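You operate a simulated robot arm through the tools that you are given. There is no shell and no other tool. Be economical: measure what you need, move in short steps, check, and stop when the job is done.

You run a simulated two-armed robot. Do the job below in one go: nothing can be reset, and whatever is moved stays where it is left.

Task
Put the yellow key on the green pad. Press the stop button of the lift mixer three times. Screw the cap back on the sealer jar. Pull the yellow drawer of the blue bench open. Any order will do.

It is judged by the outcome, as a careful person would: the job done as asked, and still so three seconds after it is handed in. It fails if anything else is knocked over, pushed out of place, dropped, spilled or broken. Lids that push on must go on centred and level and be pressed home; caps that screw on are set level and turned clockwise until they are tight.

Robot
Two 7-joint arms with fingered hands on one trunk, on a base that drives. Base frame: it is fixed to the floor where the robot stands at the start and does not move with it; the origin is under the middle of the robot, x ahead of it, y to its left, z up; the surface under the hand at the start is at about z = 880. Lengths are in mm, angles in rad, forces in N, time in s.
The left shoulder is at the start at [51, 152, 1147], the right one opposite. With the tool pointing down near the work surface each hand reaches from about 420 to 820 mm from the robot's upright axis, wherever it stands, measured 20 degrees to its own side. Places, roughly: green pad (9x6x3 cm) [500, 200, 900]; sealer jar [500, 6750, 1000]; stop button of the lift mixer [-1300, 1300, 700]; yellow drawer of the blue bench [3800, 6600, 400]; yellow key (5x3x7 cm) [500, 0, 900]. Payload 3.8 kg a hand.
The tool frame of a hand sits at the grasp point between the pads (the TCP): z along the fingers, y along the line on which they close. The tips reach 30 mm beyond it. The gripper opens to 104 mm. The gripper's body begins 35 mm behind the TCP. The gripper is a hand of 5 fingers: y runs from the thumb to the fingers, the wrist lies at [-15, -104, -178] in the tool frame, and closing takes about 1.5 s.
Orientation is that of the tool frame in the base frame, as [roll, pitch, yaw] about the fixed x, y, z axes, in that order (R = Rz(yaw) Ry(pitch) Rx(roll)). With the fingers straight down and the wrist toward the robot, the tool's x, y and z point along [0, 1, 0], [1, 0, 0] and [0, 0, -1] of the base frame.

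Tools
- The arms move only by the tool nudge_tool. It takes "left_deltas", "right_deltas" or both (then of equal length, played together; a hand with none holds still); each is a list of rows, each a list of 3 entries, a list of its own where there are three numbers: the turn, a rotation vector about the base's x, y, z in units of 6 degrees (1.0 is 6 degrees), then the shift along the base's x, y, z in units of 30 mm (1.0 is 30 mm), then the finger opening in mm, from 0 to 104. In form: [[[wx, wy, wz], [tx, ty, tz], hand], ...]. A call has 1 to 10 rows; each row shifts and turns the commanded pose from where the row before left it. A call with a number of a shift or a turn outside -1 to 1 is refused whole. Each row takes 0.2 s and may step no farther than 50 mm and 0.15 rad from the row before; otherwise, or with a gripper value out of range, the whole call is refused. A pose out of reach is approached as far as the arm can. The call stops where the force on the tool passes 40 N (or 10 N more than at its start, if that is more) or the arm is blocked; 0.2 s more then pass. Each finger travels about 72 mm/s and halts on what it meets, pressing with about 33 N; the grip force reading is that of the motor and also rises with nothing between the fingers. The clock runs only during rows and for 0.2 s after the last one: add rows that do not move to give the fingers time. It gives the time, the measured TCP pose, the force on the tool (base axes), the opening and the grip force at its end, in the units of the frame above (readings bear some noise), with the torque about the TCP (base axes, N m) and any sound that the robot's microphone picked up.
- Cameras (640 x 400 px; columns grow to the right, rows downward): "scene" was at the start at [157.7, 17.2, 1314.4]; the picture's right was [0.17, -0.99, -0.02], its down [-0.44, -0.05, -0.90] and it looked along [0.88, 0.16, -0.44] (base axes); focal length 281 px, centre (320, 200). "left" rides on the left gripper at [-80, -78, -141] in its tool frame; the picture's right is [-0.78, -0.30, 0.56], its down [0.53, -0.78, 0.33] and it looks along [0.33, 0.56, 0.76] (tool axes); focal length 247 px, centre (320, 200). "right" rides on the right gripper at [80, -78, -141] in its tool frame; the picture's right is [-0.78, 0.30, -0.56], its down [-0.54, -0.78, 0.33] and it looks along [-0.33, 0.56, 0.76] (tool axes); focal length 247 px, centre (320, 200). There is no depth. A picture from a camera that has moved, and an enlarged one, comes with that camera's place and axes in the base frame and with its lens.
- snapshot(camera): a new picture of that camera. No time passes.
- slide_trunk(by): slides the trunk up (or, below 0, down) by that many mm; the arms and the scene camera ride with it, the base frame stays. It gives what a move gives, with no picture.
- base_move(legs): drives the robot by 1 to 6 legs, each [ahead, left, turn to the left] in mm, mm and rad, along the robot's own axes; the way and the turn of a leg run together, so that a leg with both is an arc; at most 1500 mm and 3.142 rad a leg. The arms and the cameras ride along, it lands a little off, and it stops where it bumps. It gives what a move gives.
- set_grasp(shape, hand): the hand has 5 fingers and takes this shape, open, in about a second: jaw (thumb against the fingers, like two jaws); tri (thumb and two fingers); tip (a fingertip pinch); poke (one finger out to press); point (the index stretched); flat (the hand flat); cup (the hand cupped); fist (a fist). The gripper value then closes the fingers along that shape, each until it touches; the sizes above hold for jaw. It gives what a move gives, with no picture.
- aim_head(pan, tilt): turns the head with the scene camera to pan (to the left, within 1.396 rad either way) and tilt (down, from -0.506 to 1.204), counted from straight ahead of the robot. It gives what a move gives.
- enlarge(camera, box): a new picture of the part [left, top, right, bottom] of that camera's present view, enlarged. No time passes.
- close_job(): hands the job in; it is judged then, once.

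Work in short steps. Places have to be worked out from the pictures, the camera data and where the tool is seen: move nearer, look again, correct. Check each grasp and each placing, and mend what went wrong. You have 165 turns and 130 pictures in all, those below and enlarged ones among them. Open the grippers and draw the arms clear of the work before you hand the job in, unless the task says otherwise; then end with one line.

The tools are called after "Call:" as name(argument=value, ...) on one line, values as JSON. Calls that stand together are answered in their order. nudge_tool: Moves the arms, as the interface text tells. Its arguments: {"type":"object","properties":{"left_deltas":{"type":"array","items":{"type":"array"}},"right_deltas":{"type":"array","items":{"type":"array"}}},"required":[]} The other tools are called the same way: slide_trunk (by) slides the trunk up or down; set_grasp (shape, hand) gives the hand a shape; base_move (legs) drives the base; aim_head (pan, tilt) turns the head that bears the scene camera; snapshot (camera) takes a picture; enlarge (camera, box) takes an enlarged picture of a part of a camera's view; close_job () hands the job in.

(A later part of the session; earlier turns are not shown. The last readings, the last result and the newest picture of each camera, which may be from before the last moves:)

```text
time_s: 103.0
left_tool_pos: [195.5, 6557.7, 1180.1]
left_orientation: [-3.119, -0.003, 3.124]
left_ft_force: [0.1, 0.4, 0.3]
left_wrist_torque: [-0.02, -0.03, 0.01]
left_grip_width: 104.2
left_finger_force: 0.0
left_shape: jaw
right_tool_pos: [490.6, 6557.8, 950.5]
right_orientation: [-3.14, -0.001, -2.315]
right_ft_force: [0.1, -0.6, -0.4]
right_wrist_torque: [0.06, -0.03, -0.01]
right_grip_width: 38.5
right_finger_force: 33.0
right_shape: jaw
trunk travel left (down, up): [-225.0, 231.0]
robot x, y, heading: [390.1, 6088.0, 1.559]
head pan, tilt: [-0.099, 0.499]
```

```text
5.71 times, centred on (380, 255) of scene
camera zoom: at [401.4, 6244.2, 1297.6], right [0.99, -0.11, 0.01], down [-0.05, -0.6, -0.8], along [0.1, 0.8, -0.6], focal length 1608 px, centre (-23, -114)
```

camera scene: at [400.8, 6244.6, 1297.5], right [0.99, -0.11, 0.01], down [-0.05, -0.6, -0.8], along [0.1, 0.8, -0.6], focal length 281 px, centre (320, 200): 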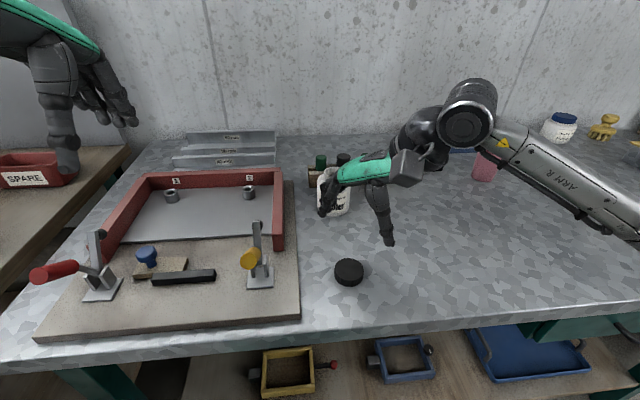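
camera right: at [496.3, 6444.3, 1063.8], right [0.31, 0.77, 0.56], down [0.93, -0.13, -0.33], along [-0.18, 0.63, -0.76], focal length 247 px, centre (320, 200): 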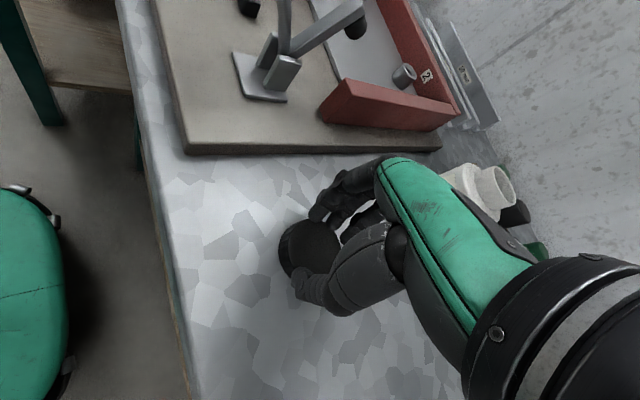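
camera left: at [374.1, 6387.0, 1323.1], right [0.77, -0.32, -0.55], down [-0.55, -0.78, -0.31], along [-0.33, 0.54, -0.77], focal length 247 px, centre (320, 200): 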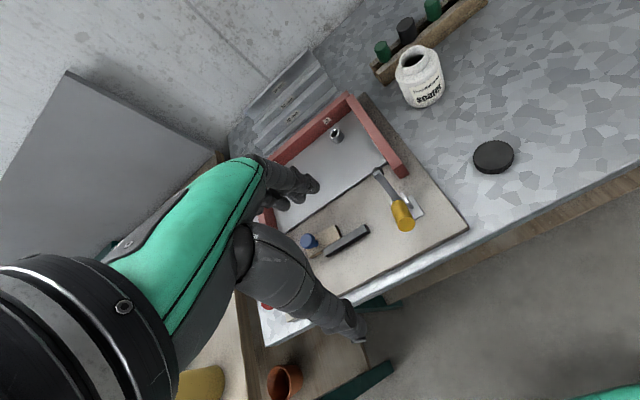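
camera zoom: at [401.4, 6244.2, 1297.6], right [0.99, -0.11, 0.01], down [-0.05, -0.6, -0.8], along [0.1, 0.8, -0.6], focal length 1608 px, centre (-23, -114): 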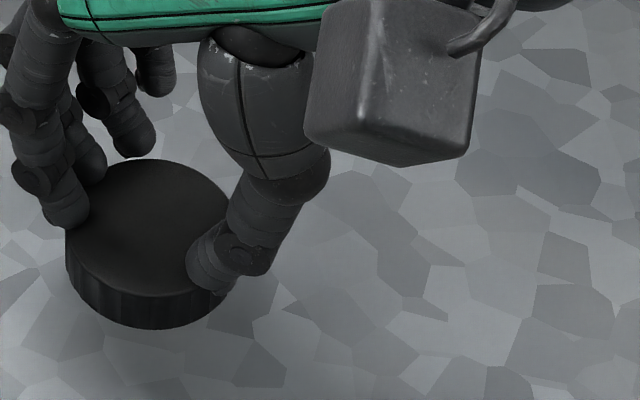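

The cap hangs between thumb and two fingers, its centre near [492, 6550], roughly level. I raise it 78 mm and carry it over the jar (axis [495, 6759]).

Call:
nudge_tool(right_deltas=[[[0, 0, 0], [0, 0, 0.9], 30], [[0, 0, 0], [0, 0, 0.9], 30], [[0, 0, 0], [0, 0, 0.9], 30], [[0, 0, 0], [0, 1, 0], 30], [[0, 0, 0], [0, 1, 0], 30], [[0, 0, 0], [0.1, 1, 0], 30], [[0, 0, 0], [0, 1, 0], 30], [[0, 0, 0], [0, 1, 0], 30], [[0, 0, 0], [0, 1, 0], 30], [[0, 0, 0], [0, 0.8, 0], 30]])

Call:
snapshot(camera="right")

Call:
enlarge(camera="scene", box=[280, 110, 420, 230])

Call:
snapshot(camera="left")

```text
time_s: 105.2
left_tool_pos: [195.0, 6558.4, 1181.0]
left_orientation: [-3.12, -0.005, 3.126]
left_ft_force: [0.0, 0.1, 0.0]
left_wrist_torque: [0.02, 0.01, 0.04]
left_grip_width: 103.7
left_finger_force: 0.0
left_shape: jaw
right_tool_pos: [496.1, 6608.4, 1031.2]
right_orientation: [3.14, 0.0, -2.313]
right_ft_force: [-0.2, -0.6, -0.6]
right_wrist_torque: [0.02, -0.02, 0.0]
right_grip_width: 38.7
right_finger_force: 33.2
right_shape: jaw
right hand out of reach, approached as far as the arm can: row 5, 6, 7, 8, 9, 10
trunk travel left (down, up): [-225.0, 231.0]
robot x, y, heading: [392.3, 6089.0, 1.564]
head pan, tilt: [-0.099, 0.499]
```

```text
71 pictures are left
camera right: at [497.8, 6497.7, 1173.5], right [0.31, 0.77, 0.56], down [0.93, -0.13, -0.33], along [-0.18, 0.62, -0.76], focal length 247 px, centre (320, 200)
```

right: 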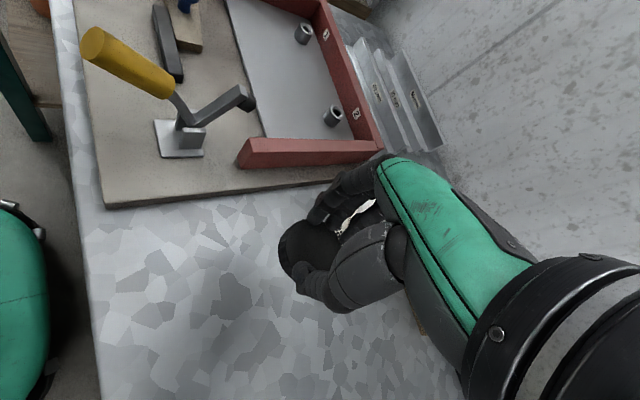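

```text
3.33 times, centred on (350, 170) of scene
camera zoom: at [401.3, 6244.0, 1297.6], right [0.99, -0.11, 0.01], down [-0.05, -0.59, -0.8], along [0.1, 0.8, -0.6], focal length 938 px, centre (220, 300)
```

zoom: 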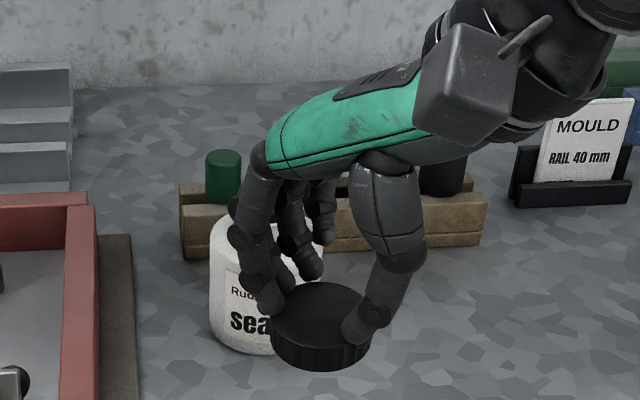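

```text
69 pictures are left
camera left: at [274.1, 6482.9, 1322.9], right [0.77, -0.32, -0.55], down [-0.55, -0.78, -0.31], along [-0.33, 0.54, -0.77], focal length 247 px, centre (320, 200)
```

left: 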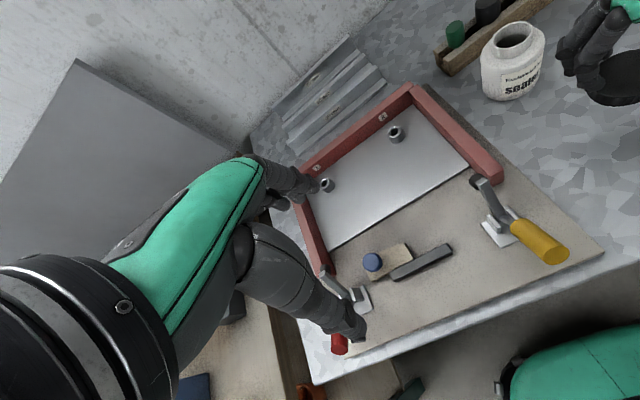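

With the hand turned 48° the arm stops at y 6608; with less yaw it reaches farther. I turn the hand back clockwise to straight and see.

Call:
nudge_tool(right_deltas=[[[0, 0, -1], [0, 0, 0], 30], [[0, 0, -1], [0, 0, 0], 30], [[0, 0, -1], [0, 0, 0], 30], [[0, 0, -1], [0, 0, 0], 30], [[0, 0, -1], [0, 0.4, 0], 30], [[0, 0, -1], [0, 0.6, 0], 30], [[0, 0, -1], [0, 0.6, 0], 30], [[0, 0, -1], [0, 0.6, 0], 30]])

```text
time_s: 107.0
left_tool_pos: [194.4, 6558.2, 1179.9]
left_orientation: [-3.12, -0.004, 3.124]
left_ft_force: [0.3, 0.1, -0.1]
left_wrist_torque: [-0.01, 0.01, 0.01]
left_grip_width: 104.0
left_finger_force: 0.2
left_shape: jaw
right_tool_pos: [493.3, 6673.0, 1029.2]
right_orientation: [3.141, -0.001, 3.129]
right_ft_force: [-0.4, 0.6, 0.2]
right_wrist_torque: [0.03, -0.03, -0.03]
right_grip_width: 38.6
right_finger_force: 33.4
right_shape: jaw
trunk travel left (down, up): [-225.0, 231.0]
robot x, y, heading: [390.7, 6088.9, 1.558]
head pan, tilt: [-0.099, 0.499]
```

Reach restored. I move on 80 mm in y over the jar and look.

Call:
nudge_tool(right_deltas=[[[0, 0, 0], [0, 0.9, 0], 30], [[0, 0, 0], [0, 0.9, 0], 30], [[0, 0, 0], [0, 0.8, 0], 30], [[0, 0, 0], [0, 0, 0], 30]])

Call:
enlarge(camera="right", box=[220, 120, 420, 320])

Call:
enlarge(camera="scene", box=[280, 110, 420, 230])

Call:
enlarge(camera="left", box=[420, 0, 620, 140])

```text
time_s: 108.0
left_tool_pos: [195.5, 6557.3, 1180.0]
left_orientation: [-3.122, -0.005, 3.126]
left_ft_force: [-0.4, 0.4, -0.1]
left_wrist_torque: [-0.02, 0.02, 0.01]
left_grip_width: 103.9
left_finger_force: 0.1
left_shape: jaw
right_tool_pos: [495.3, 6754.1, 1034.4]
right_orientation: [-3.141, 0.0, 3.131]
right_ft_force: [0.0, -0.4, -0.3]
right_wrist_torque: [-0.03, -0.01, 0.05]
right_grip_width: 38.7
right_finger_force: 33.2
right_shape: jaw
trunk travel left (down, up): [-225.0, 231.0]
robot x, y, heading: [390.5, 6091.0, 1.56]
head pan, tilt: [-0.099, 0.499]
```

```text
2.00 times, centred on (320, 220) of right
camera zoom: at [414.3, 6677.2, 1175.8], right [0.78, 0.29, 0.56], down [0.53, -0.78, -0.33], along [0.34, 0.55, -0.76], focal length 494 px, centre (320, 160)
```

zoom: 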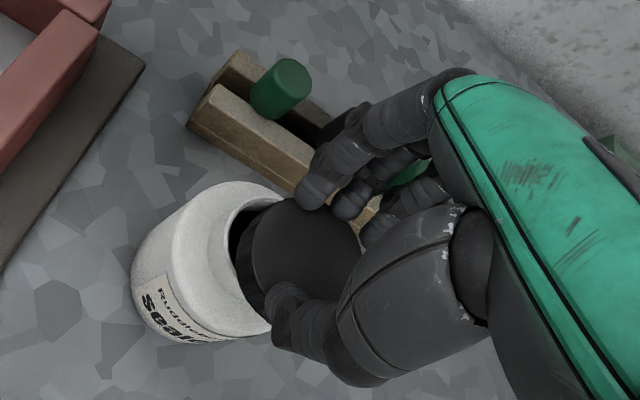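

```text
3.33 times, centred on (350, 170) of scene
camera zoom: at [401.4, 6243.8, 1297.7], right [0.99, -0.11, 0.01], down [-0.05, -0.59, -0.8], along [0.1, 0.8, -0.6], focal length 938 px, centre (220, 300)
```

zoom: 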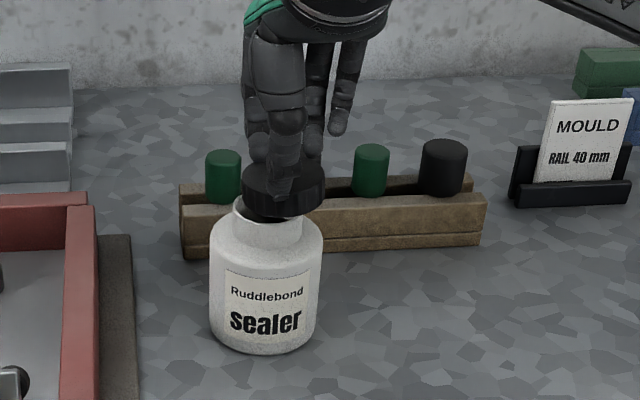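

```text
2.86 times, centred on (520, 70) of left
camera zoom: at [274.3, 6482.7, 1323.0], right [0.77, -0.32, -0.55], down [-0.55, -0.78, -0.31], along [-0.33, 0.54, -0.77], focal length 706 px, centre (-251, 571)
```

zoom: 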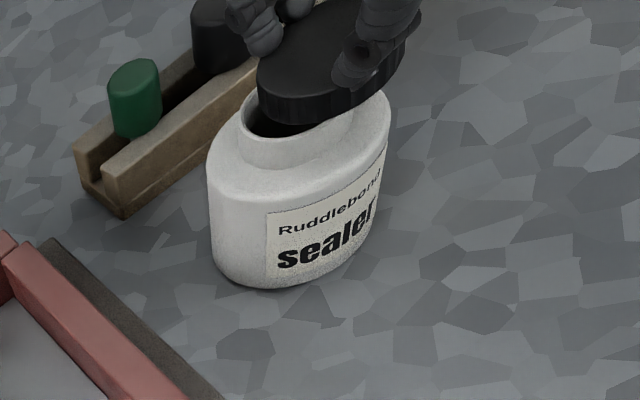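

Comparing cap and neck in both views, the cap is about 8.5 mm too far in +x, 6 mm short in y, and ~13 mm above the mouth. I correct that.

Call:
nudge_tool(right_deltas=[[[0, 0, 0], [-0.28, 0.2, 0], 30], [[0, 0, 0], [0, 0, 0], 30]])

Call:
enlarge(camera="scene", box=[300, 140, 380, 220])

Call:
enlarge(camera="left", box=[470, 0, 590, 100])

```text
time_s: 108.6
left_tool_pos: [194.9, 6556.8, 1180.4]
left_orientation: [-3.12, -0.004, 3.127]
left_ft_force: [-0.1, 0.0, 0.0]
left_wrist_torque: [0.0, -0.01, 0.0]
left_grip_width: 104.1
left_finger_force: 0.0
left_shape: jaw
right_tool_pos: [484.8, 6759.1, 1035.3]
right_orientation: [-3.141, -0.001, 3.132]
right_ft_force: [0.0, -0.4, 0.3]
right_wrist_torque: [-0.01, -0.01, 0.01]
right_grip_width: 38.7
right_finger_force: 33.2
right_shape: jaw
trunk travel left (down, up): [-225.0, 231.0]
robot x, y, heading: [389.7, 6088.2, 1.559]
head pan, tilt: [-0.099, 0.499]
```

```text
5.00 times, centred on (340, 180) of scene
camera zoom: at [401.6, 6243.9, 1297.7], right [0.99, -0.11, 0.01], down [-0.05, -0.59, -0.8], along [0.1, 0.8, -0.6], focal length 1407 px, centre (220, 300)
```

zoom: 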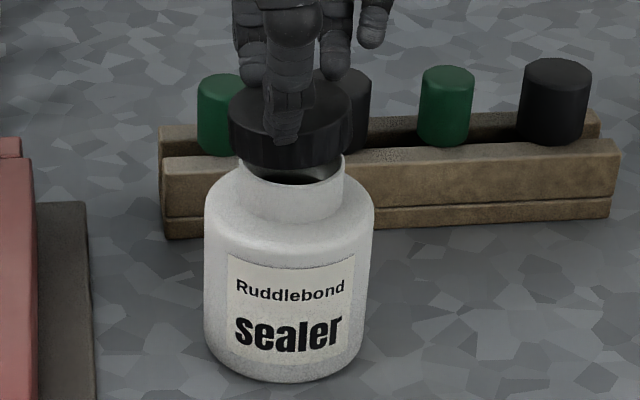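

```text
4.00 times, centred on (530, 50) of left
camera zoom: at [274.4, 6482.7, 1323.0], right [0.77, -0.32, -0.55], down [-0.55, -0.78, -0.31], along [-0.33, 0.54, -0.77], focal length 988 px, centre (-520, 800)
```

zoom: 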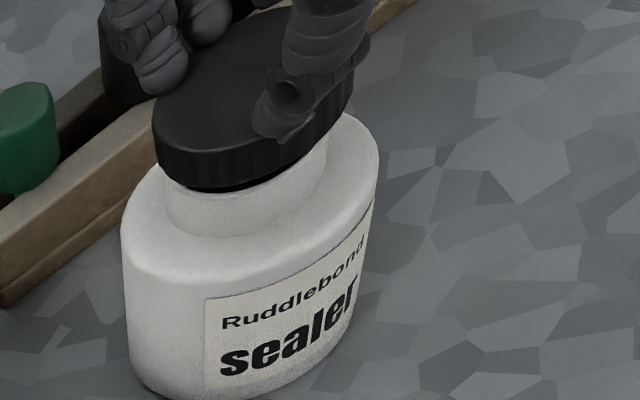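

Scene view now shows cap and neck on the same centre line; the left view suggests ~2 mm more in y. I lower gently.

Call:
nudge_tool(right_deltas=[[[0, 0, 0], [0.02, 0.06, -0.1], 30], [[0, 0, 0], [0, 0, -0.1], 30], [[0, 0, 0], [0, 0, -0.1], 30], [[0, 0, 0], [0, 0, 0], 30]])

Call:
enlarge(camera="scene", box=[300, 140, 380, 220])

Call:
enlarge(camera="left", box=[470, 0, 590, 100])

```text
time_s: 109.6
left_tool_pos: [195.4, 6557.4, 1179.5]
left_orientation: [-3.119, -0.005, 3.127]
left_ft_force: [-0.3, 0.0, -0.2]
left_wrist_torque: [0.01, 0.03, 0.03]
left_grip_width: 103.9
left_finger_force: 0.0
left_shape: jaw
right_tool_pos: [485.5, 6760.7, 1023.9]
right_orientation: [-3.141, 0.001, 3.131]
right_ft_force: [-0.3, -0.7, -0.2]
right_wrist_torque: [0.04, -0.02, -0.03]
right_grip_width: 38.5
right_finger_force: 33.0
right_shape: jaw
trunk travel left (down, up): [-225.0, 231.0]
robot x, y, heading: [395.1, 6089.9, 1.565]
head pan, tilt: [-0.099, 0.499]
```

```text
5.00 times, centred on (340, 180) of scene
camera zoom: at [401.2, 6244.0, 1297.6], right [0.99, -0.11, 0.01], down [-0.05, -0.59, -0.8], along [0.1, 0.8, -0.6], focal length 1407 px, centre (220, 300)
```

zoom: 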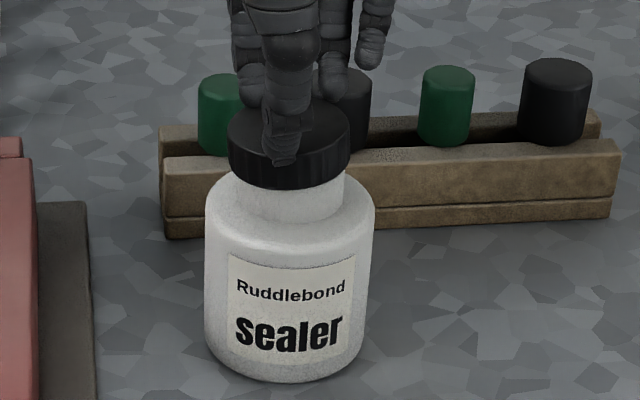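

```text
4.00 times, centred on (530, 50) of left
camera zoom: at [274.1, 6482.9, 1322.9], right [0.77, -0.32, -0.55], down [-0.55, -0.78, -0.31], along [-0.33, 0.54, -0.77], focal length 988 px, centre (-520, 800)
```

zoom: 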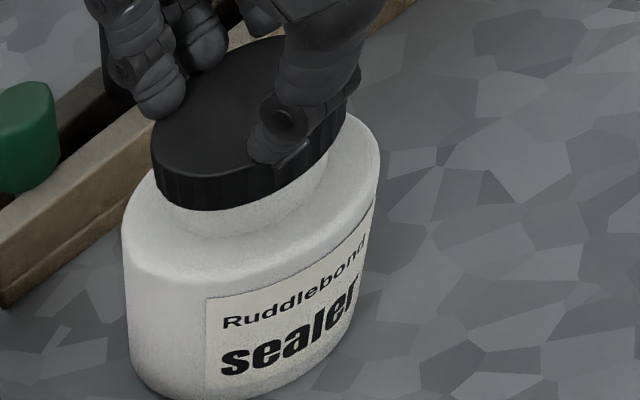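

The cap is dropping over the neck, centred within a millimetre. I go on down until it meets the thread.

Call:
nudge_tool(right_deltas=[[[0, 0, 0], [0.03, 0, -0.07], 30], [[0, 0, 0], [0, 0, -0.07], 30], [[0, 0, 0], [0, 0, 0], 30]])

Call:
nudge_tool(right_deltas=[[[0, 0, 0], [0, 0, -0.07], 30], [[0, 0, 0], [0, 0, 0], 30]])

```text
time_s: 110.4
left_tool_pos: [195.3, 6555.8, 1181.9]
left_orientation: [-3.124, -0.003, 3.129]
left_ft_force: [0.2, -0.2, 0.4]
left_wrist_torque: [-0.06, 0.0, -0.02]
left_grip_width: 103.9
left_finger_force: 0.0
left_shape: jaw
right_tool_pos: [485.9, 6759.6, 1021.9]
right_orientation: [3.136, -0.002, 3.13]
right_ft_force: [-0.8, 0.4, 13.6]
right_wrist_torque: [0.31, 0.18, -0.02]
right_grip_width: 38.7
right_finger_force: 33.2
right_shape: jaw
trunk travel left (down, up): [-225.0, 231.0]
robot x, y, heading: [388.8, 6086.5, 1.559]
head pan, tilt: [-0.099, 0.499]
```

```text
time_s: 111.0
left_tool_pos: [194.2, 6554.8, 1181.5]
left_orientation: [-3.125, -0.004, 3.124]
left_ft_force: [0.5, -0.3, -0.2]
left_wrist_torque: [0.0, -0.03, 0.0]
left_grip_width: 104.0
left_finger_force: 0.1
left_shape: jaw
right_tool_pos: [486.6, 6759.5, 1022.5]
right_orientation: [3.132, -0.001, 3.131]
right_ft_force: [-0.5, 3.3, 25.8]
right_wrist_torque: [0.71, 0.21, 0.0]
right_grip_width: 39.2
right_finger_force: 32.8
right_shape: jaw
trunk travel left (down, up): [-225.0, 231.0]
robot x, y, heading: [389.0, 6092.3, 1.559]
head pan, tilt: [-0.099, 0.499]
```

Contact, 26 N, with a torque saying it touches at the far rim. I relieve the pressure and look.

Call:
nudge_tool(right_deltas=[[[0, 0, 0], [0, 0, 0.12], 30], [[0, 0, 0], [0, 0, 0], 30]])

Call:
enlarge(camera="scene", box=[310, 145, 370, 205])

Call:
enlarge(camera="left", box=[485, 0, 575, 75])

Call:
enlarge(camera="right", box=[240, 140, 400, 300])

```text
time_s: 111.6
left_tool_pos: [194.8, 6554.6, 1180.4]
left_orientation: [-3.123, -0.004, 3.125]
left_ft_force: [-0.1, -0.1, -1.2]
left_wrist_torque: [-0.03, -0.03, -0.04]
left_grip_width: 104.1
left_finger_force: 0.1
left_shape: jaw
right_tool_pos: [486.7, 6758.0, 1021.9]
right_orientation: [3.139, 0.0, 3.131]
right_ft_force: [0.5, 4.5, 20.7]
right_wrist_torque: [0.63, 0.2, -0.05]
right_grip_width: 38.9
right_finger_force: 32.6
right_shape: jaw
trunk travel left (down, up): [-225.0, 231.0]
robot x, y, heading: [389.0, 6089.0, 1.561]
head pan, tilt: [-0.099, 0.499]
```

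```text
6.67 times, centred on (340, 175) of scene
camera zoom: at [400.9, 6241.7, 1298.0], right [0.99, -0.11, 0.01], down [-0.05, -0.59, -0.8], along [0.1, 0.8, -0.6], focal length 1876 px, centre (187, 367)
```

zoom: 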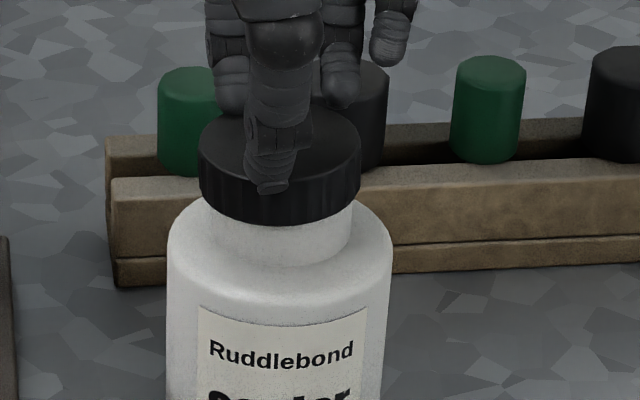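

```text
5.33 times, centred on (530, 38) of left
camera zoom: at [273.7, 6480.5, 1323.7], right [0.77, -0.32, -0.55], down [-0.55, -0.77, -0.32], along [-0.33, 0.55, -0.77], focal length 1317 px, centre (-800, 1067)
```

zoom: 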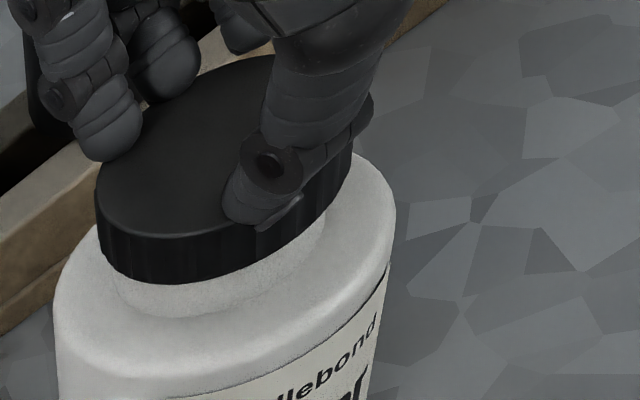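

```text
2.50 times, centred on (320, 220) of right
camera zoom: at [405.3, 6682.2, 1164.1], right [0.78, 0.29, 0.56], down [0.53, -0.78, -0.33], along [0.34, 0.55, -0.76], focal length 617 px, centre (320, 150)
```

zoom: 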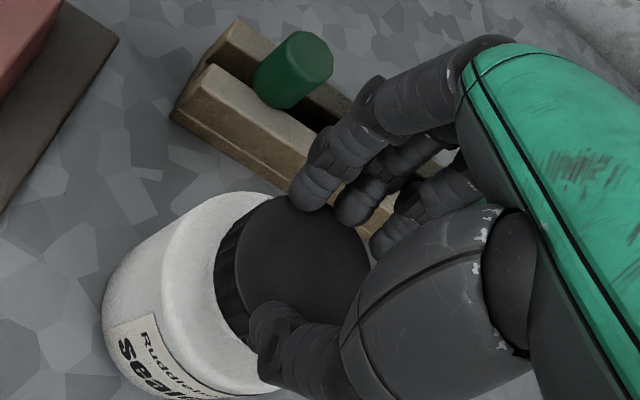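

The cap sits on the neck and is centred under the hand (the hand camera puts its centre within ~3 mm of the TCP). I start turning clockwise about the TCP and watch torque and height.

Call:
nudge_tool(right_deltas=[[[0, 0, -0.8], [0, 0, 0.03], 30], [[0, 0, -0.8], [0, 0, 0], 30], [[0, 0, -0.8], [0, 0, 0], 30], [[0, 0, -0.8], [0, 0, 0], 30], [[0, 0, -0.8], [0, 0, 0], 30]])

Call:
enlarge(camera="scene", box=[300, 140, 380, 220])

```text
time_s: 112.8
left_tool_pos: [193.5, 6555.2, 1181.3]
left_orientation: [-3.122, -0.003, 3.127]
left_ft_force: [-0.3, -0.5, 0.0]
left_wrist_torque: [0.0, 0.0, 0.01]
left_grip_width: 103.9
left_finger_force: 0.0
left_shape: jaw
right_tool_pos: [483.9, 6758.8, 1022.5]
right_orientation: [3.141, 0.0, 2.712]
right_ft_force: [-7.5, 1.0, 12.8]
right_wrist_torque: [0.32, 0.32, 0.16]
right_grip_width: 39.0
right_finger_force: 33.0
right_shape: jaw
trunk travel left (down, up): [-225.0, 231.0]
robot x, y, heading: [392.2, 6090.1, 1.567]
head pan, tilt: [-0.099, 0.499]
```

```text
5.00 times, centred on (340, 180) of scene
camera zoom: at [399.5, 6242.1, 1297.9], right [0.99, -0.11, 0.02], down [-0.05, -0.59, -0.8], along [0.1, 0.8, -0.6], focal length 1407 px, centre (220, 300)
```

zoom: 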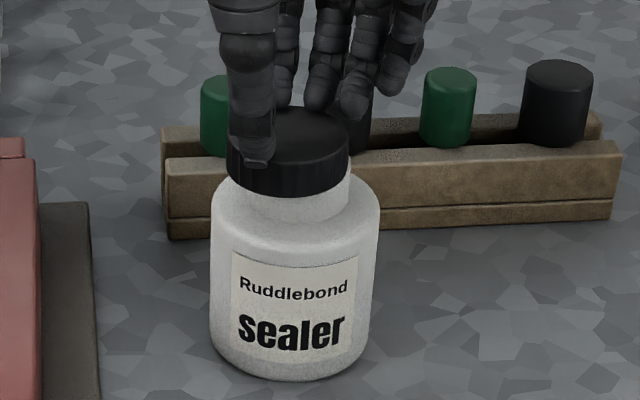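

The hand turned 24°, the jar stayed put, but the cap crept ~2 mm to −x: its centre is a few mm thumb-side of the TCP. I keep turning while shifting the TCP to turn about the cap's own axis.

Call:
nudge_tool(right_deltas=[[[0, 0, 0], [0.08, 0, 0], 30], [[0, 0, -0.8], [0.02, -0.01, -0.02], 30], [[0, 0, -0.8], [0.02, -0.01, 0], 30], [[0, 0, -0.8], [0.02, -0.01, 0], 30], [[0, 0, -0.8], [0.02, -0.01, 0], 30], [[0, 0, -0.8], [0.015, -0.012, 0], 30], [[0, 0, -0.8], [0.015, -0.015, 0], 30]])

Call:
enlarge(camera="scene", box=[300, 140, 380, 220])

Call:
enlarge(camera="left", box=[485, 0, 575, 75])

```text
time_s: 114.4
left_tool_pos: [194.3, 6557.0, 1180.5]
left_orientation: [-3.124, -0.003, 3.126]
left_ft_force: [0.8, 0.5, 0.2]
left_wrist_torque: [-0.01, 0.02, 0.01]
left_grip_width: 104.0
left_finger_force: 0.0
left_shape: jaw
right_tool_pos: [491.7, 6757.3, 1022.7]
right_orientation: [3.14, 0.0, 2.208]
right_ft_force: [-3.3, 3.0, 12.6]
right_wrist_torque: [0.44, 0.08, 0.17]
right_grip_width: 38.8
right_finger_force: 33.2
right_shape: jaw
trunk travel left (down, up): [-225.0, 231.0]
robot x, y, heading: [390.9, 6089.7, 1.564]
head pan, tilt: [-0.099, 0.499]
```

```text
5.00 times, centred on (340, 180) of scene
camera zoom: at [400.0, 6242.8, 1297.8], right [0.99, -0.11, 0.01], down [-0.05, -0.59, -0.8], along [0.1, 0.8, -0.6], focal length 1407 px, centre (220, 300)
```

zoom: 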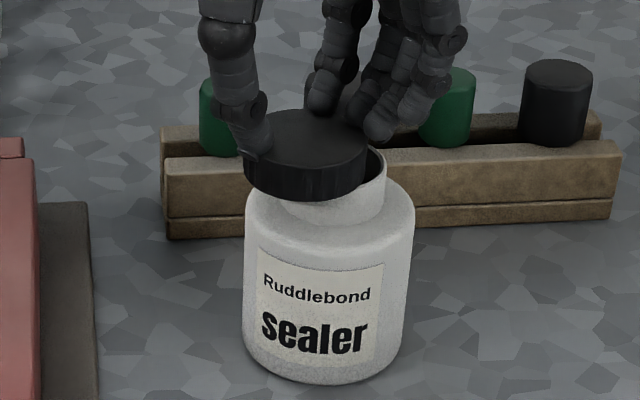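

```text
5.33 times, centred on (530, 38) of left
camera zoom: at [272.8, 6481.7, 1323.2], right [0.77, -0.32, -0.55], down [-0.55, -0.78, -0.32], along [-0.33, 0.55, -0.77], focal length 1317 px, centre (-800, 1067)
```

zoom: 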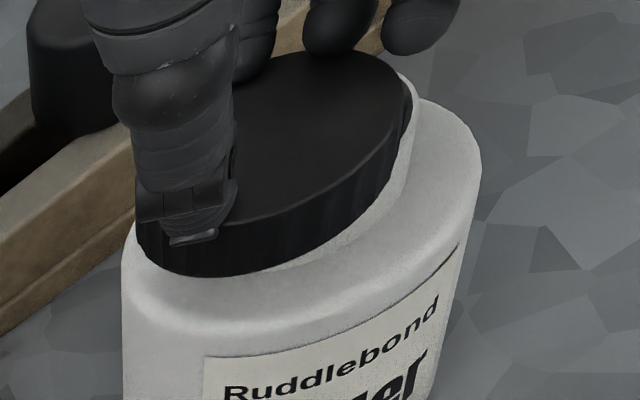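

The cap was only resting on the rim (too near by some mm) and dragged the jar ~14 mm to +x. I lift the cap off, turn back, and re-measure.

Call:
nudge_tool(right_deltas=[[[0, 0, 0], [0, 0, 0.5], 30], [[0, 0, 0], [0, 0, 0.5], 30], [[0, 0, 1], [0, 0, 0], 30], [[0, 0, 1], [0, 0, 0], 30], [[0, 0, 1], [0, 0, 0], 30], [[0, 0, 1], [0, 0, 0], 30], [[0, 0, 1], [0, 0, 0], 30], [[0, 0, 1], [0, 0, 0], 30], [[0, 0, 1], [0, 0, 0], 30], [[0, 0, 1], [0, 0, 0], 30]])

Call:
enlarge(camera="scene", box=[300, 120, 400, 220])

Call:
enlarge(camera="left", box=[470, 0, 590, 100])

Call:
enlarge(camera="right", box=[220, 140, 380, 300])

```text
time_s: 116.6
left_tool_pos: [195.4, 6558.0, 1180.6]
left_orientation: [-3.121, -0.005, 3.126]
left_ft_force: [0.0, 0.7, -1.6]
left_wrist_torque: [0.01, -0.02, 0.0]
left_grip_width: 104.1
left_finger_force: 0.1
left_shape: jaw
right_tool_pos: [492.8, 6760.2, 1051.1]
right_orientation: [3.141, 0.0, 3.05]
right_ft_force: [0.2, -0.2, -0.6]
right_wrist_torque: [0.0, 0.0, 0.01]
right_grip_width: 38.1
right_finger_force: 32.9
right_shape: jaw
trunk travel left (down, up): [-225.0, 231.0]
robot x, y, heading: [387.6, 6087.7, 1.561]
head pan, tilt: [-0.099, 0.499]
```

```text
4.00 times, centred on (350, 170) of scene
camera zoom: at [401.6, 6244.0, 1297.6], right [0.99, -0.11, 0.01], down [-0.05, -0.59, -0.8], along [0.1, 0.8, -0.6], focal length 1126 px, centre (200, 320)
```

zoom: 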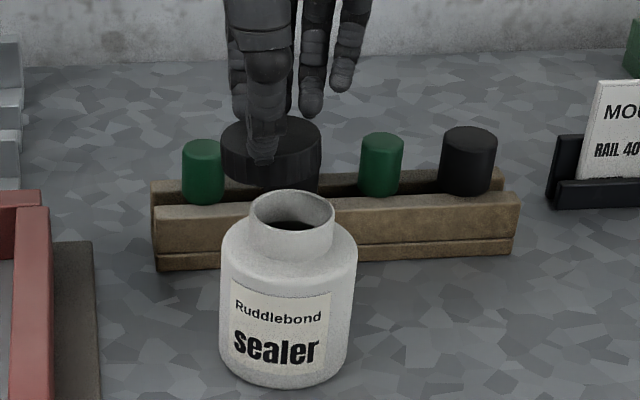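

```text
4.00 times, centred on (530, 50) of left
camera zoom: at [274.5, 6482.9, 1322.9], right [0.77, -0.32, -0.55], down [-0.55, -0.78, -0.31], along [-0.33, 0.54, -0.77], focal length 988 px, centre (-520, 800)
```

zoom: 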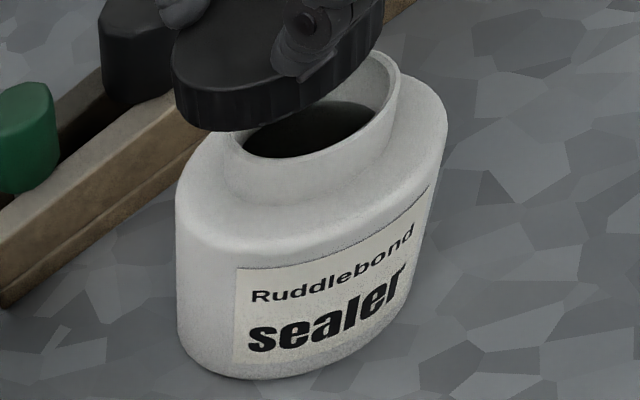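

```text
2.50 times, centred on (300, 220) of right
camera zoom: at [405.5, 6689.6, 1193.0], right [0.8, 0.22, 0.56], down [0.46, -0.82, -0.33], along [0.38, 0.52, -0.76], focal length 617 px, centre (370, 150)
```

zoom: 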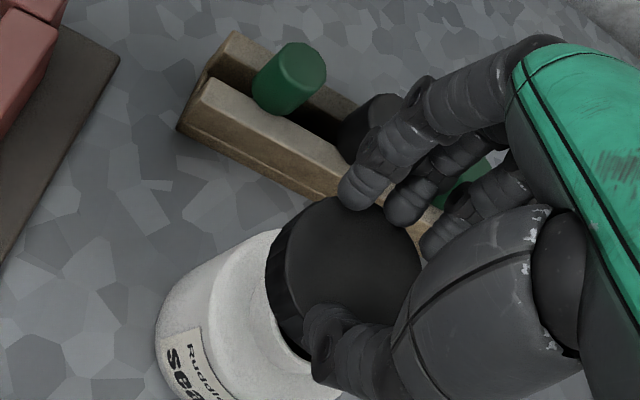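

I zoom in to measure tilt and alignment of cap against mouth more exactly.

Call:
enlarge(camera="scene", box=[325, 140, 365, 185])

Call:
enlarge(camera="left", box=[505, 0, 575, 45])

```text
8.89 times, centred on (345, 162) of scene
camera zoom: at [401.6, 6244.0, 1297.6], right [0.99, -0.11, 0.01], down [-0.05, -0.59, -0.8], along [0.1, 0.8, -0.6], focal length 2501 px, centre (98, 533)
```

zoom: 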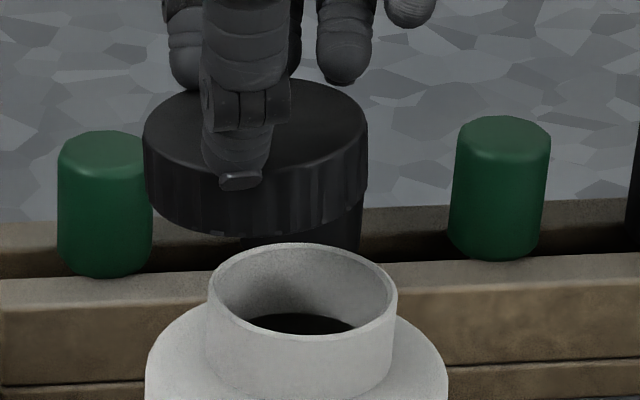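

```text
8.89 times, centred on (540, 22) of left
camera zoom: at [274.5, 6482.9, 1322.9], right [0.77, -0.32, -0.55], down [-0.55, -0.78, -0.31], along [-0.33, 0.54, -0.77], focal length 2195 px, centre (-1636, 1778)
```

zoom: 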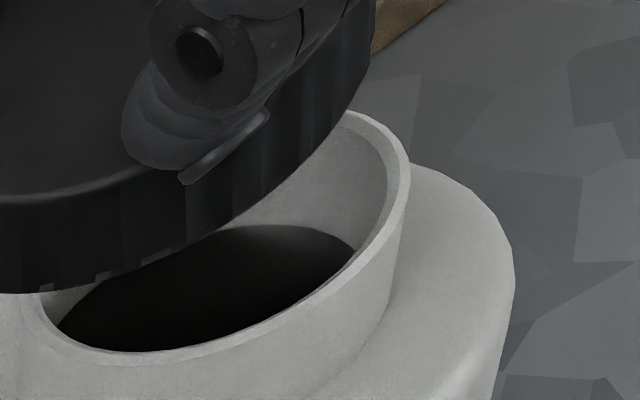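

Cap is ~12.6 mm to −x and a few mm to +y of the mouth. I shift and lower to just above the mouth to compare with little parallax.

Call:
nudge_tool(right_deltas=[[[0, 0, 0.5], [0.42, -0.1, 0], 30], [[0, 0, 0], [0, 0, -0.3], 30], [[0, 0, 0], [0, 0, -0.3], 30], [[0, 0, 0], [0, 0, 0], 30]])

Call:
enlarge(camera="scene", box=[325, 150, 365, 190])

Call:
enlarge(camera="left", box=[500, 0, 580, 60])

```text
time_s: 117.6
left_tool_pos: [194.4, 6557.6, 1179.8]
left_orientation: [-3.12, -0.003, 3.127]
left_ft_force: [0.5, -0.6, -0.4]
left_wrist_torque: [0.03, 0.04, 0.02]
left_grip_width: 104.0
left_finger_force: 0.0
left_shape: jaw
right_tool_pos: [505.1, 6756.2, 1031.3]
right_orientation: [3.141, 0.001, 3.101]
right_ft_force: [0.2, -0.7, -1.0]
right_wrist_torque: [0.02, -0.04, 0.01]
right_grip_width: 38.4
right_finger_force: 32.9
right_shape: jaw
trunk travel left (down, up): [-225.0, 231.0]
robot x, y, heading: [389.2, 6092.3, 1.557]
head pan, tilt: [-0.099, 0.499]
```

```text
10.00 times, centred on (345, 170) of scene
camera zoom: at [401.5, 6243.8, 1297.7], right [0.99, -0.11, 0.01], down [-0.05, -0.59, -0.8], along [0.1, 0.8, -0.6], focal length 2814 px, centre (70, 500)
```

zoom: 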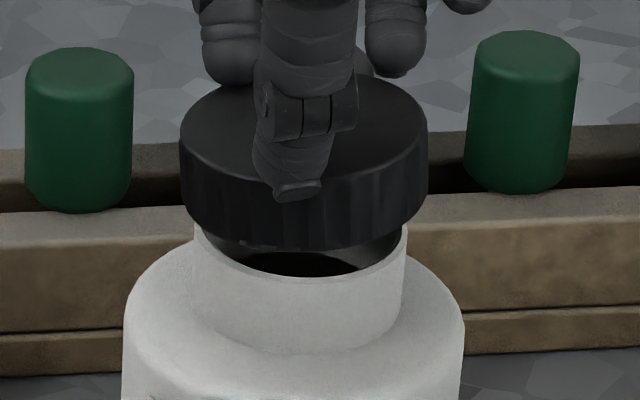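

```text
6.67 times, centred on (540, 30) of left
camera zoom: at [274.3, 6482.7, 1323.0], right [0.77, -0.32, -0.55], down [-0.55, -0.78, -0.31], along [-0.33, 0.54, -0.77], focal length 1646 px, centre (-1147, 1333)
```

zoom: 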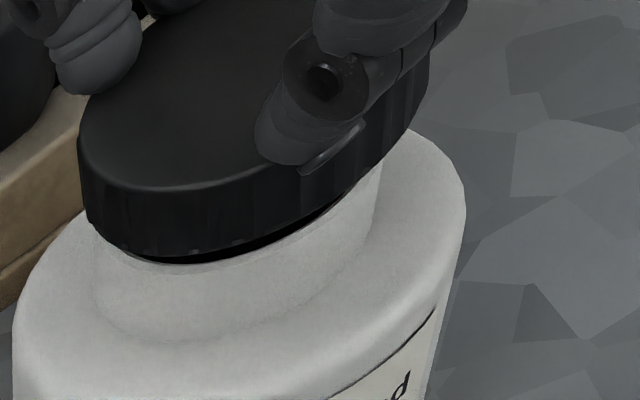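

Now aligned to ~1 mm in both views. I lower in small steps watching force and torque.

Call:
nudge_tool(right_deltas=[[[0, 0, 0], [-0.02, 0, -0.1], 30], [[0, 0, 0], [0, 0, -0.06], 30], [[0, 0, 0], [0, 0, 0], 30]])

Call:
nudge_tool(right_deltas=[[[0, 0, 0], [0, 0, -0.07], 30], [[0, 0, 0], [0, 0, 0], 30]])

Call:
nudge_tool(right_deltas=[[[0, 0, 0], [0, 0, -0.07], 30], [[0, 0, 0], [0, 0, 0], 30]])

```text
time_s: 118.4
left_tool_pos: [194.9, 6557.5, 1178.8]
left_orientation: [-3.119, -0.003, 3.126]
left_ft_force: [-1.0, 0.9, -0.9]
left_wrist_torque: [-0.02, -0.03, -0.02]
left_grip_width: 103.9
left_finger_force: 0.0
left_shape: jaw
right_tool_pos: [505.5, 6755.1, 1027.4]
right_orientation: [3.14, -0.001, 3.098]
right_ft_force: [-0.9, -0.1, 0.0]
right_wrist_torque: [-0.03, 0.0, 0.01]
right_grip_width: 38.3
right_finger_force: 33.3
right_shape: jaw
trunk travel left (down, up): [-225.0, 231.0]
robot x, y, heading: [391.2, 6090.7, 1.558]
head pan, tilt: [-0.099, 0.499]
```

```text
time_s: 119.0
left_tool_pos: [195.4, 6558.4, 1180.3]
left_orientation: [-3.122, -0.005, 3.125]
left_ft_force: [0.7, 0.4, -0.7]
left_wrist_torque: [0.01, -0.02, 0.0]
left_grip_width: 103.8
left_finger_force: 0.0
left_shape: jaw
right_tool_pos: [504.4, 6755.6, 1024.9]
right_orientation: [-3.14, -0.001, 3.099]
right_ft_force: [-0.2, 0.0, 0.1]
right_wrist_torque: [0.0, 0.01, 0.02]
right_grip_width: 38.9
right_finger_force: 32.6
right_shape: jaw
trunk travel left (down, up): [-225.0, 231.0]
robot x, y, heading: [391.5, 6086.5, 1.561]
head pan, tilt: [-0.099, 0.499]
```

```text
time_s: 119.6
left_tool_pos: [195.7, 6557.1, 1180.4]
left_orientation: [-3.121, -0.004, 3.128]
left_ft_force: [0.4, -0.2, 0.7]
left_wrist_torque: [0.0, -0.01, -0.03]
left_grip_width: 103.8
left_finger_force: 0.0
left_shape: jaw
right_tool_pos: [505.2, 6757.3, 1024.8]
right_orientation: [3.139, -0.001, 3.1]
right_ft_force: [0.5, -1.0, 2.4]
right_wrist_torque: [0.02, 0.0, -0.04]
right_grip_width: 38.2
right_finger_force: 33.1
right_shape: jaw
trunk travel left (down, up): [-225.0, 231.0]
robot x, y, heading: [388.5, 6088.8, 1.56]
head pan, tilt: [-0.099, 0.499]
```

Light contact begins with little torque. Two more small steps.

Call:
nudge_tool(right_deltas=[[[0, 0, 0], [0, 0, -0.07], 30], [[0, 0, 0], [0, 0, 0], 30]])

Call:
nudge_tool(right_deltas=[[[0, 0, 0], [0, 0, -0.05], 30], [[0, 0, 0], [0, 0, 0], 30]])

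Call:
enlarge(camera="scene", box=[325, 150, 365, 190])

Call:
enlarge(camera="left", box=[500, 0, 580, 60])

```text
time_s: 120.2
left_tool_pos: [195.1, 6556.1, 1181.1]
left_orientation: [-3.122, -0.006, 3.125]
left_ft_force: [-0.8, 0.2, -0.8]
left_wrist_torque: [-0.03, -0.04, 0.01]
left_grip_width: 104.0
left_finger_force: 0.0
left_shape: jaw
right_tool_pos: [504.7, 6756.9, 1023.3]
right_orientation: [3.137, -0.002, 3.1]
right_ft_force: [0.8, 0.5, 11.3]
right_wrist_torque: [0.29, 0.07, -0.02]
right_grip_width: 38.5
right_finger_force: 33.2
right_shape: jaw
trunk travel left (down, up): [-225.0, 231.0]
robot x, y, heading: [393.6, 6088.5, 1.559]
head pan, tilt: [-0.099, 0.499]
```

```text
time_s: 120.8
left_tool_pos: [195.2, 6556.4, 1179.8]
left_orientation: [-3.123, -0.003, 3.125]
left_ft_force: [0.6, -0.3, -0.6]
left_wrist_torque: [0.01, 0.02, -0.01]
left_grip_width: 103.9
left_finger_force: 0.0
left_shape: jaw
right_tool_pos: [504.4, 6753.6, 1024.1]
right_orientation: [3.134, -0.002, 3.1]
right_ft_force: [1.9, 4.3, 22.5]
right_wrist_torque: [0.63, 0.12, -0.05]
right_grip_width: 38.5
right_finger_force: 33.4
right_shape: jaw
trunk travel left (down, up): [-225.0, 231.0]
robot x, y, heading: [390.0, 6088.0, 1.558]
head pan, tilt: [-0.099, 0.499]
```

```text
10.00 times, centred on (345, 170) of scene
camera zoom: at [401.2, 6241.4, 1298.2], right [0.99, -0.11, 0.01], down [-0.05, -0.59, -0.8], along [0.1, 0.8, -0.6], focal length 2814 px, centre (70, 500)
```

zoom: 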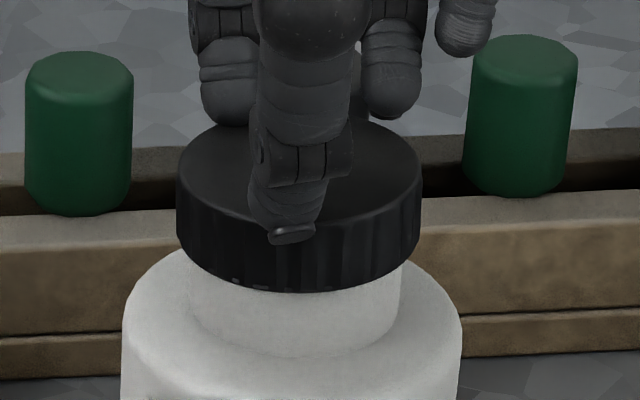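

```text
6.67 times, centred on (540, 30) of left
camera zoom: at [274.1, 6480.2, 1324.0], right [0.77, -0.32, -0.55], down [-0.55, -0.77, -0.32], along [-0.33, 0.55, -0.77], focal length 1646 px, centre (-1147, 1333)
```

zoom: 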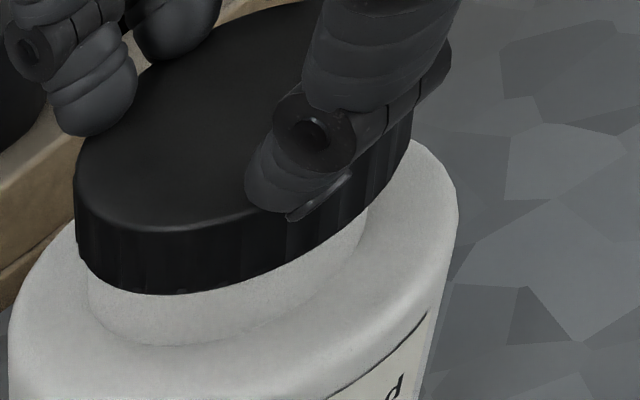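

The cap rests on the neck, centred; the remaining torque suggests it's held slightly tilted. I ease the pressure and open the fingers slowly so that the cap settles level by itself.

Call:
nudge_tool(right_deltas=[[[0, 0, 0], [0, 0, 0.1], 30], [[0, 0, 0], [0, 0, 0.06], 30], [[0, 0, 0], [0, 0, 0], 40], [[0, 0, 0], [0, 0, 0], 44], [[0, 0, 0], [0, 0, 0], 48], [[0, 0, 0], [0, 0, 0], 52], [[0, 0, 0], [0, 0, 0], 58], [[0, 0, 0], [0, 0, 0], 64], [[0, 0, 0], [0, 0, 0], 70], [[0, 0, 0], [0, 0, 0], 76]])

Call:
enlarge(camera="scene", box=[310, 140, 380, 200])

Call:
enlarge(camera="left", box=[490, 0, 590, 75])

```text
time_s: 123.0
left_tool_pos: [195.3, 6556.9, 1181.1]
left_orientation: [-3.12, -0.005, 3.125]
left_ft_force: [-0.2, 0.2, -0.2]
left_wrist_torque: [-0.02, -0.01, 0.0]
left_grip_width: 104.0
left_finger_force: 0.1
left_shape: jaw
right_tool_pos: [505.4, 6756.6, 1025.0]
right_orientation: [-3.141, -0.001, 3.099]
right_ft_force: [0.2, 0.0, -0.2]
right_wrist_torque: [-0.03, 0.02, -0.03]
right_grip_width: 75.8
right_finger_force: 0.1
right_shape: jaw
trunk travel left (down, up): [-225.0, 231.0]
robot x, y, heading: [390.6, 6086.5, 1.56]
head pan, tilt: [-0.099, 0.499]
```

```text
6.67 times, centred on (345, 170) of scene
camera zoom: at [401.3, 6244.0, 1297.6], right [0.99, -0.11, 0.01], down [-0.05, -0.59, -0.8], along [0.1, 0.8, -0.6], focal length 1876 px, centre (153, 400)
```

zoom: 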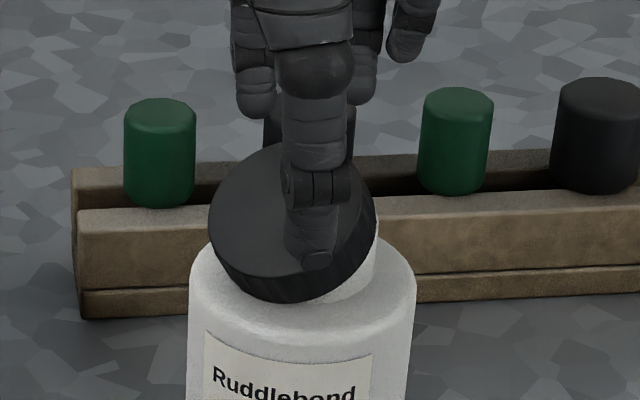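

```text
5.33 times, centred on (540, 38) of left
camera zoom: at [274.2, 6482.8, 1322.9], right [0.77, -0.32, -0.55], down [-0.55, -0.78, -0.31], along [-0.33, 0.54, -0.77], focal length 1317 px, centre (-853, 1067)
```

zoom: 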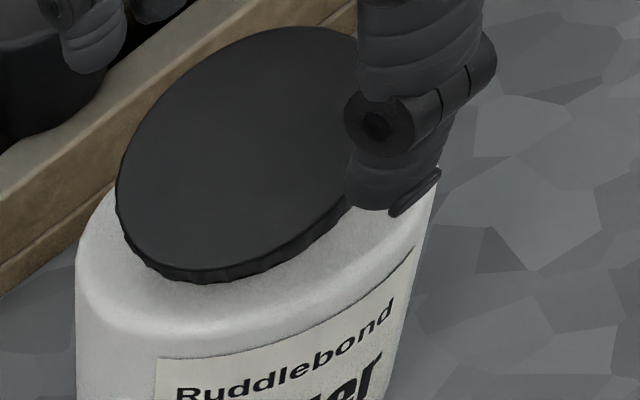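

The cap tipped over, its near-left edge hanging outside the neck. I re-grip it as it lies, to take it back to the table and grasp it anew, level.

Call:
nudge_tool(right_deltas=[[[0, 0, 0], [0, 0, -0.1], 65], [[0, 0, 0], [0, 0, 0], 55], [[0, 0, 0], [0, 0, 0], 48], [[0, 0, 0], [0, 0, 0], 42], [[0, 0, 0], [0, 0, 0], 36], [[0, 0, 0], [0, 0, 0], 30], [[0, 0, 0], [0, 0, 0], 30], [[0, 0, 0], [0, 0, 0], 30]])

Call:
enlarge(camera="scene", box=[310, 140, 380, 200])

Call:
enlarge(camera="left", box=[490, 0, 590, 75])

```text
time_s: 124.8
left_tool_pos: [194.3, 6558.5, 1180.0]
left_orientation: [-3.121, -0.003, 3.127]
left_ft_force: [-0.1, -0.2, 0.2]
left_wrist_torque: [-0.01, 0.0, 0.0]
left_grip_width: 104.0
left_finger_force: 0.0
left_shape: jaw
right_tool_pos: [505.7, 6756.9, 1021.1]
right_orientation: [3.141, 0.001, 3.101]
right_ft_force: [-0.2, 1.3, -0.2]
right_wrist_torque: [0.01, 0.0, -0.01]
right_grip_width: 30.4
right_finger_force: 0.0
right_shape: jaw
trunk travel left (down, up): [-225.0, 231.0]
robot x, y, heading: [389.2, 6089.9, 1.564]
head pan, tilt: [-0.099, 0.499]
```

```text
6.67 times, centred on (345, 170) of scene
camera zoom: at [401.2, 6244.1, 1297.6], right [0.99, -0.11, 0.01], down [-0.05, -0.59, -0.8], along [0.1, 0.8, -0.6], focal length 1876 px, centre (153, 400)
```

zoom: 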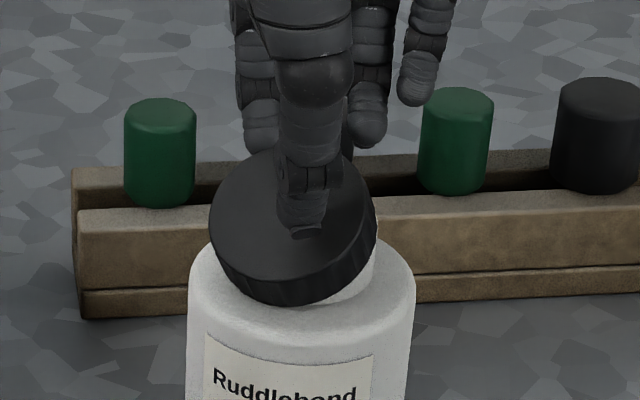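

```text
5.33 times, centred on (540, 38) of left
camera zoom: at [274.1, 6483.0, 1322.9], right [0.77, -0.32, -0.55], down [-0.55, -0.78, -0.31], along [-0.33, 0.54, -0.77], focal length 1317 px, centre (-853, 1067)
```

zoom: 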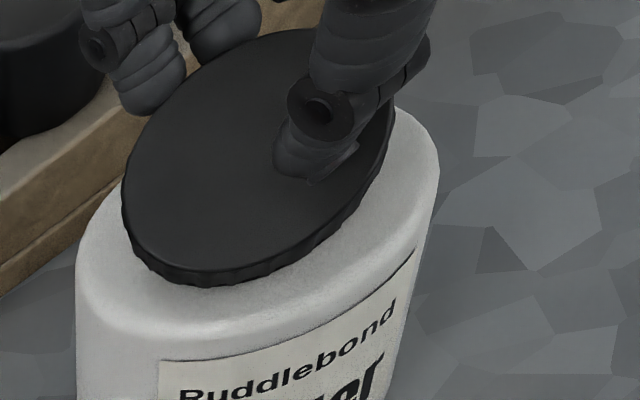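

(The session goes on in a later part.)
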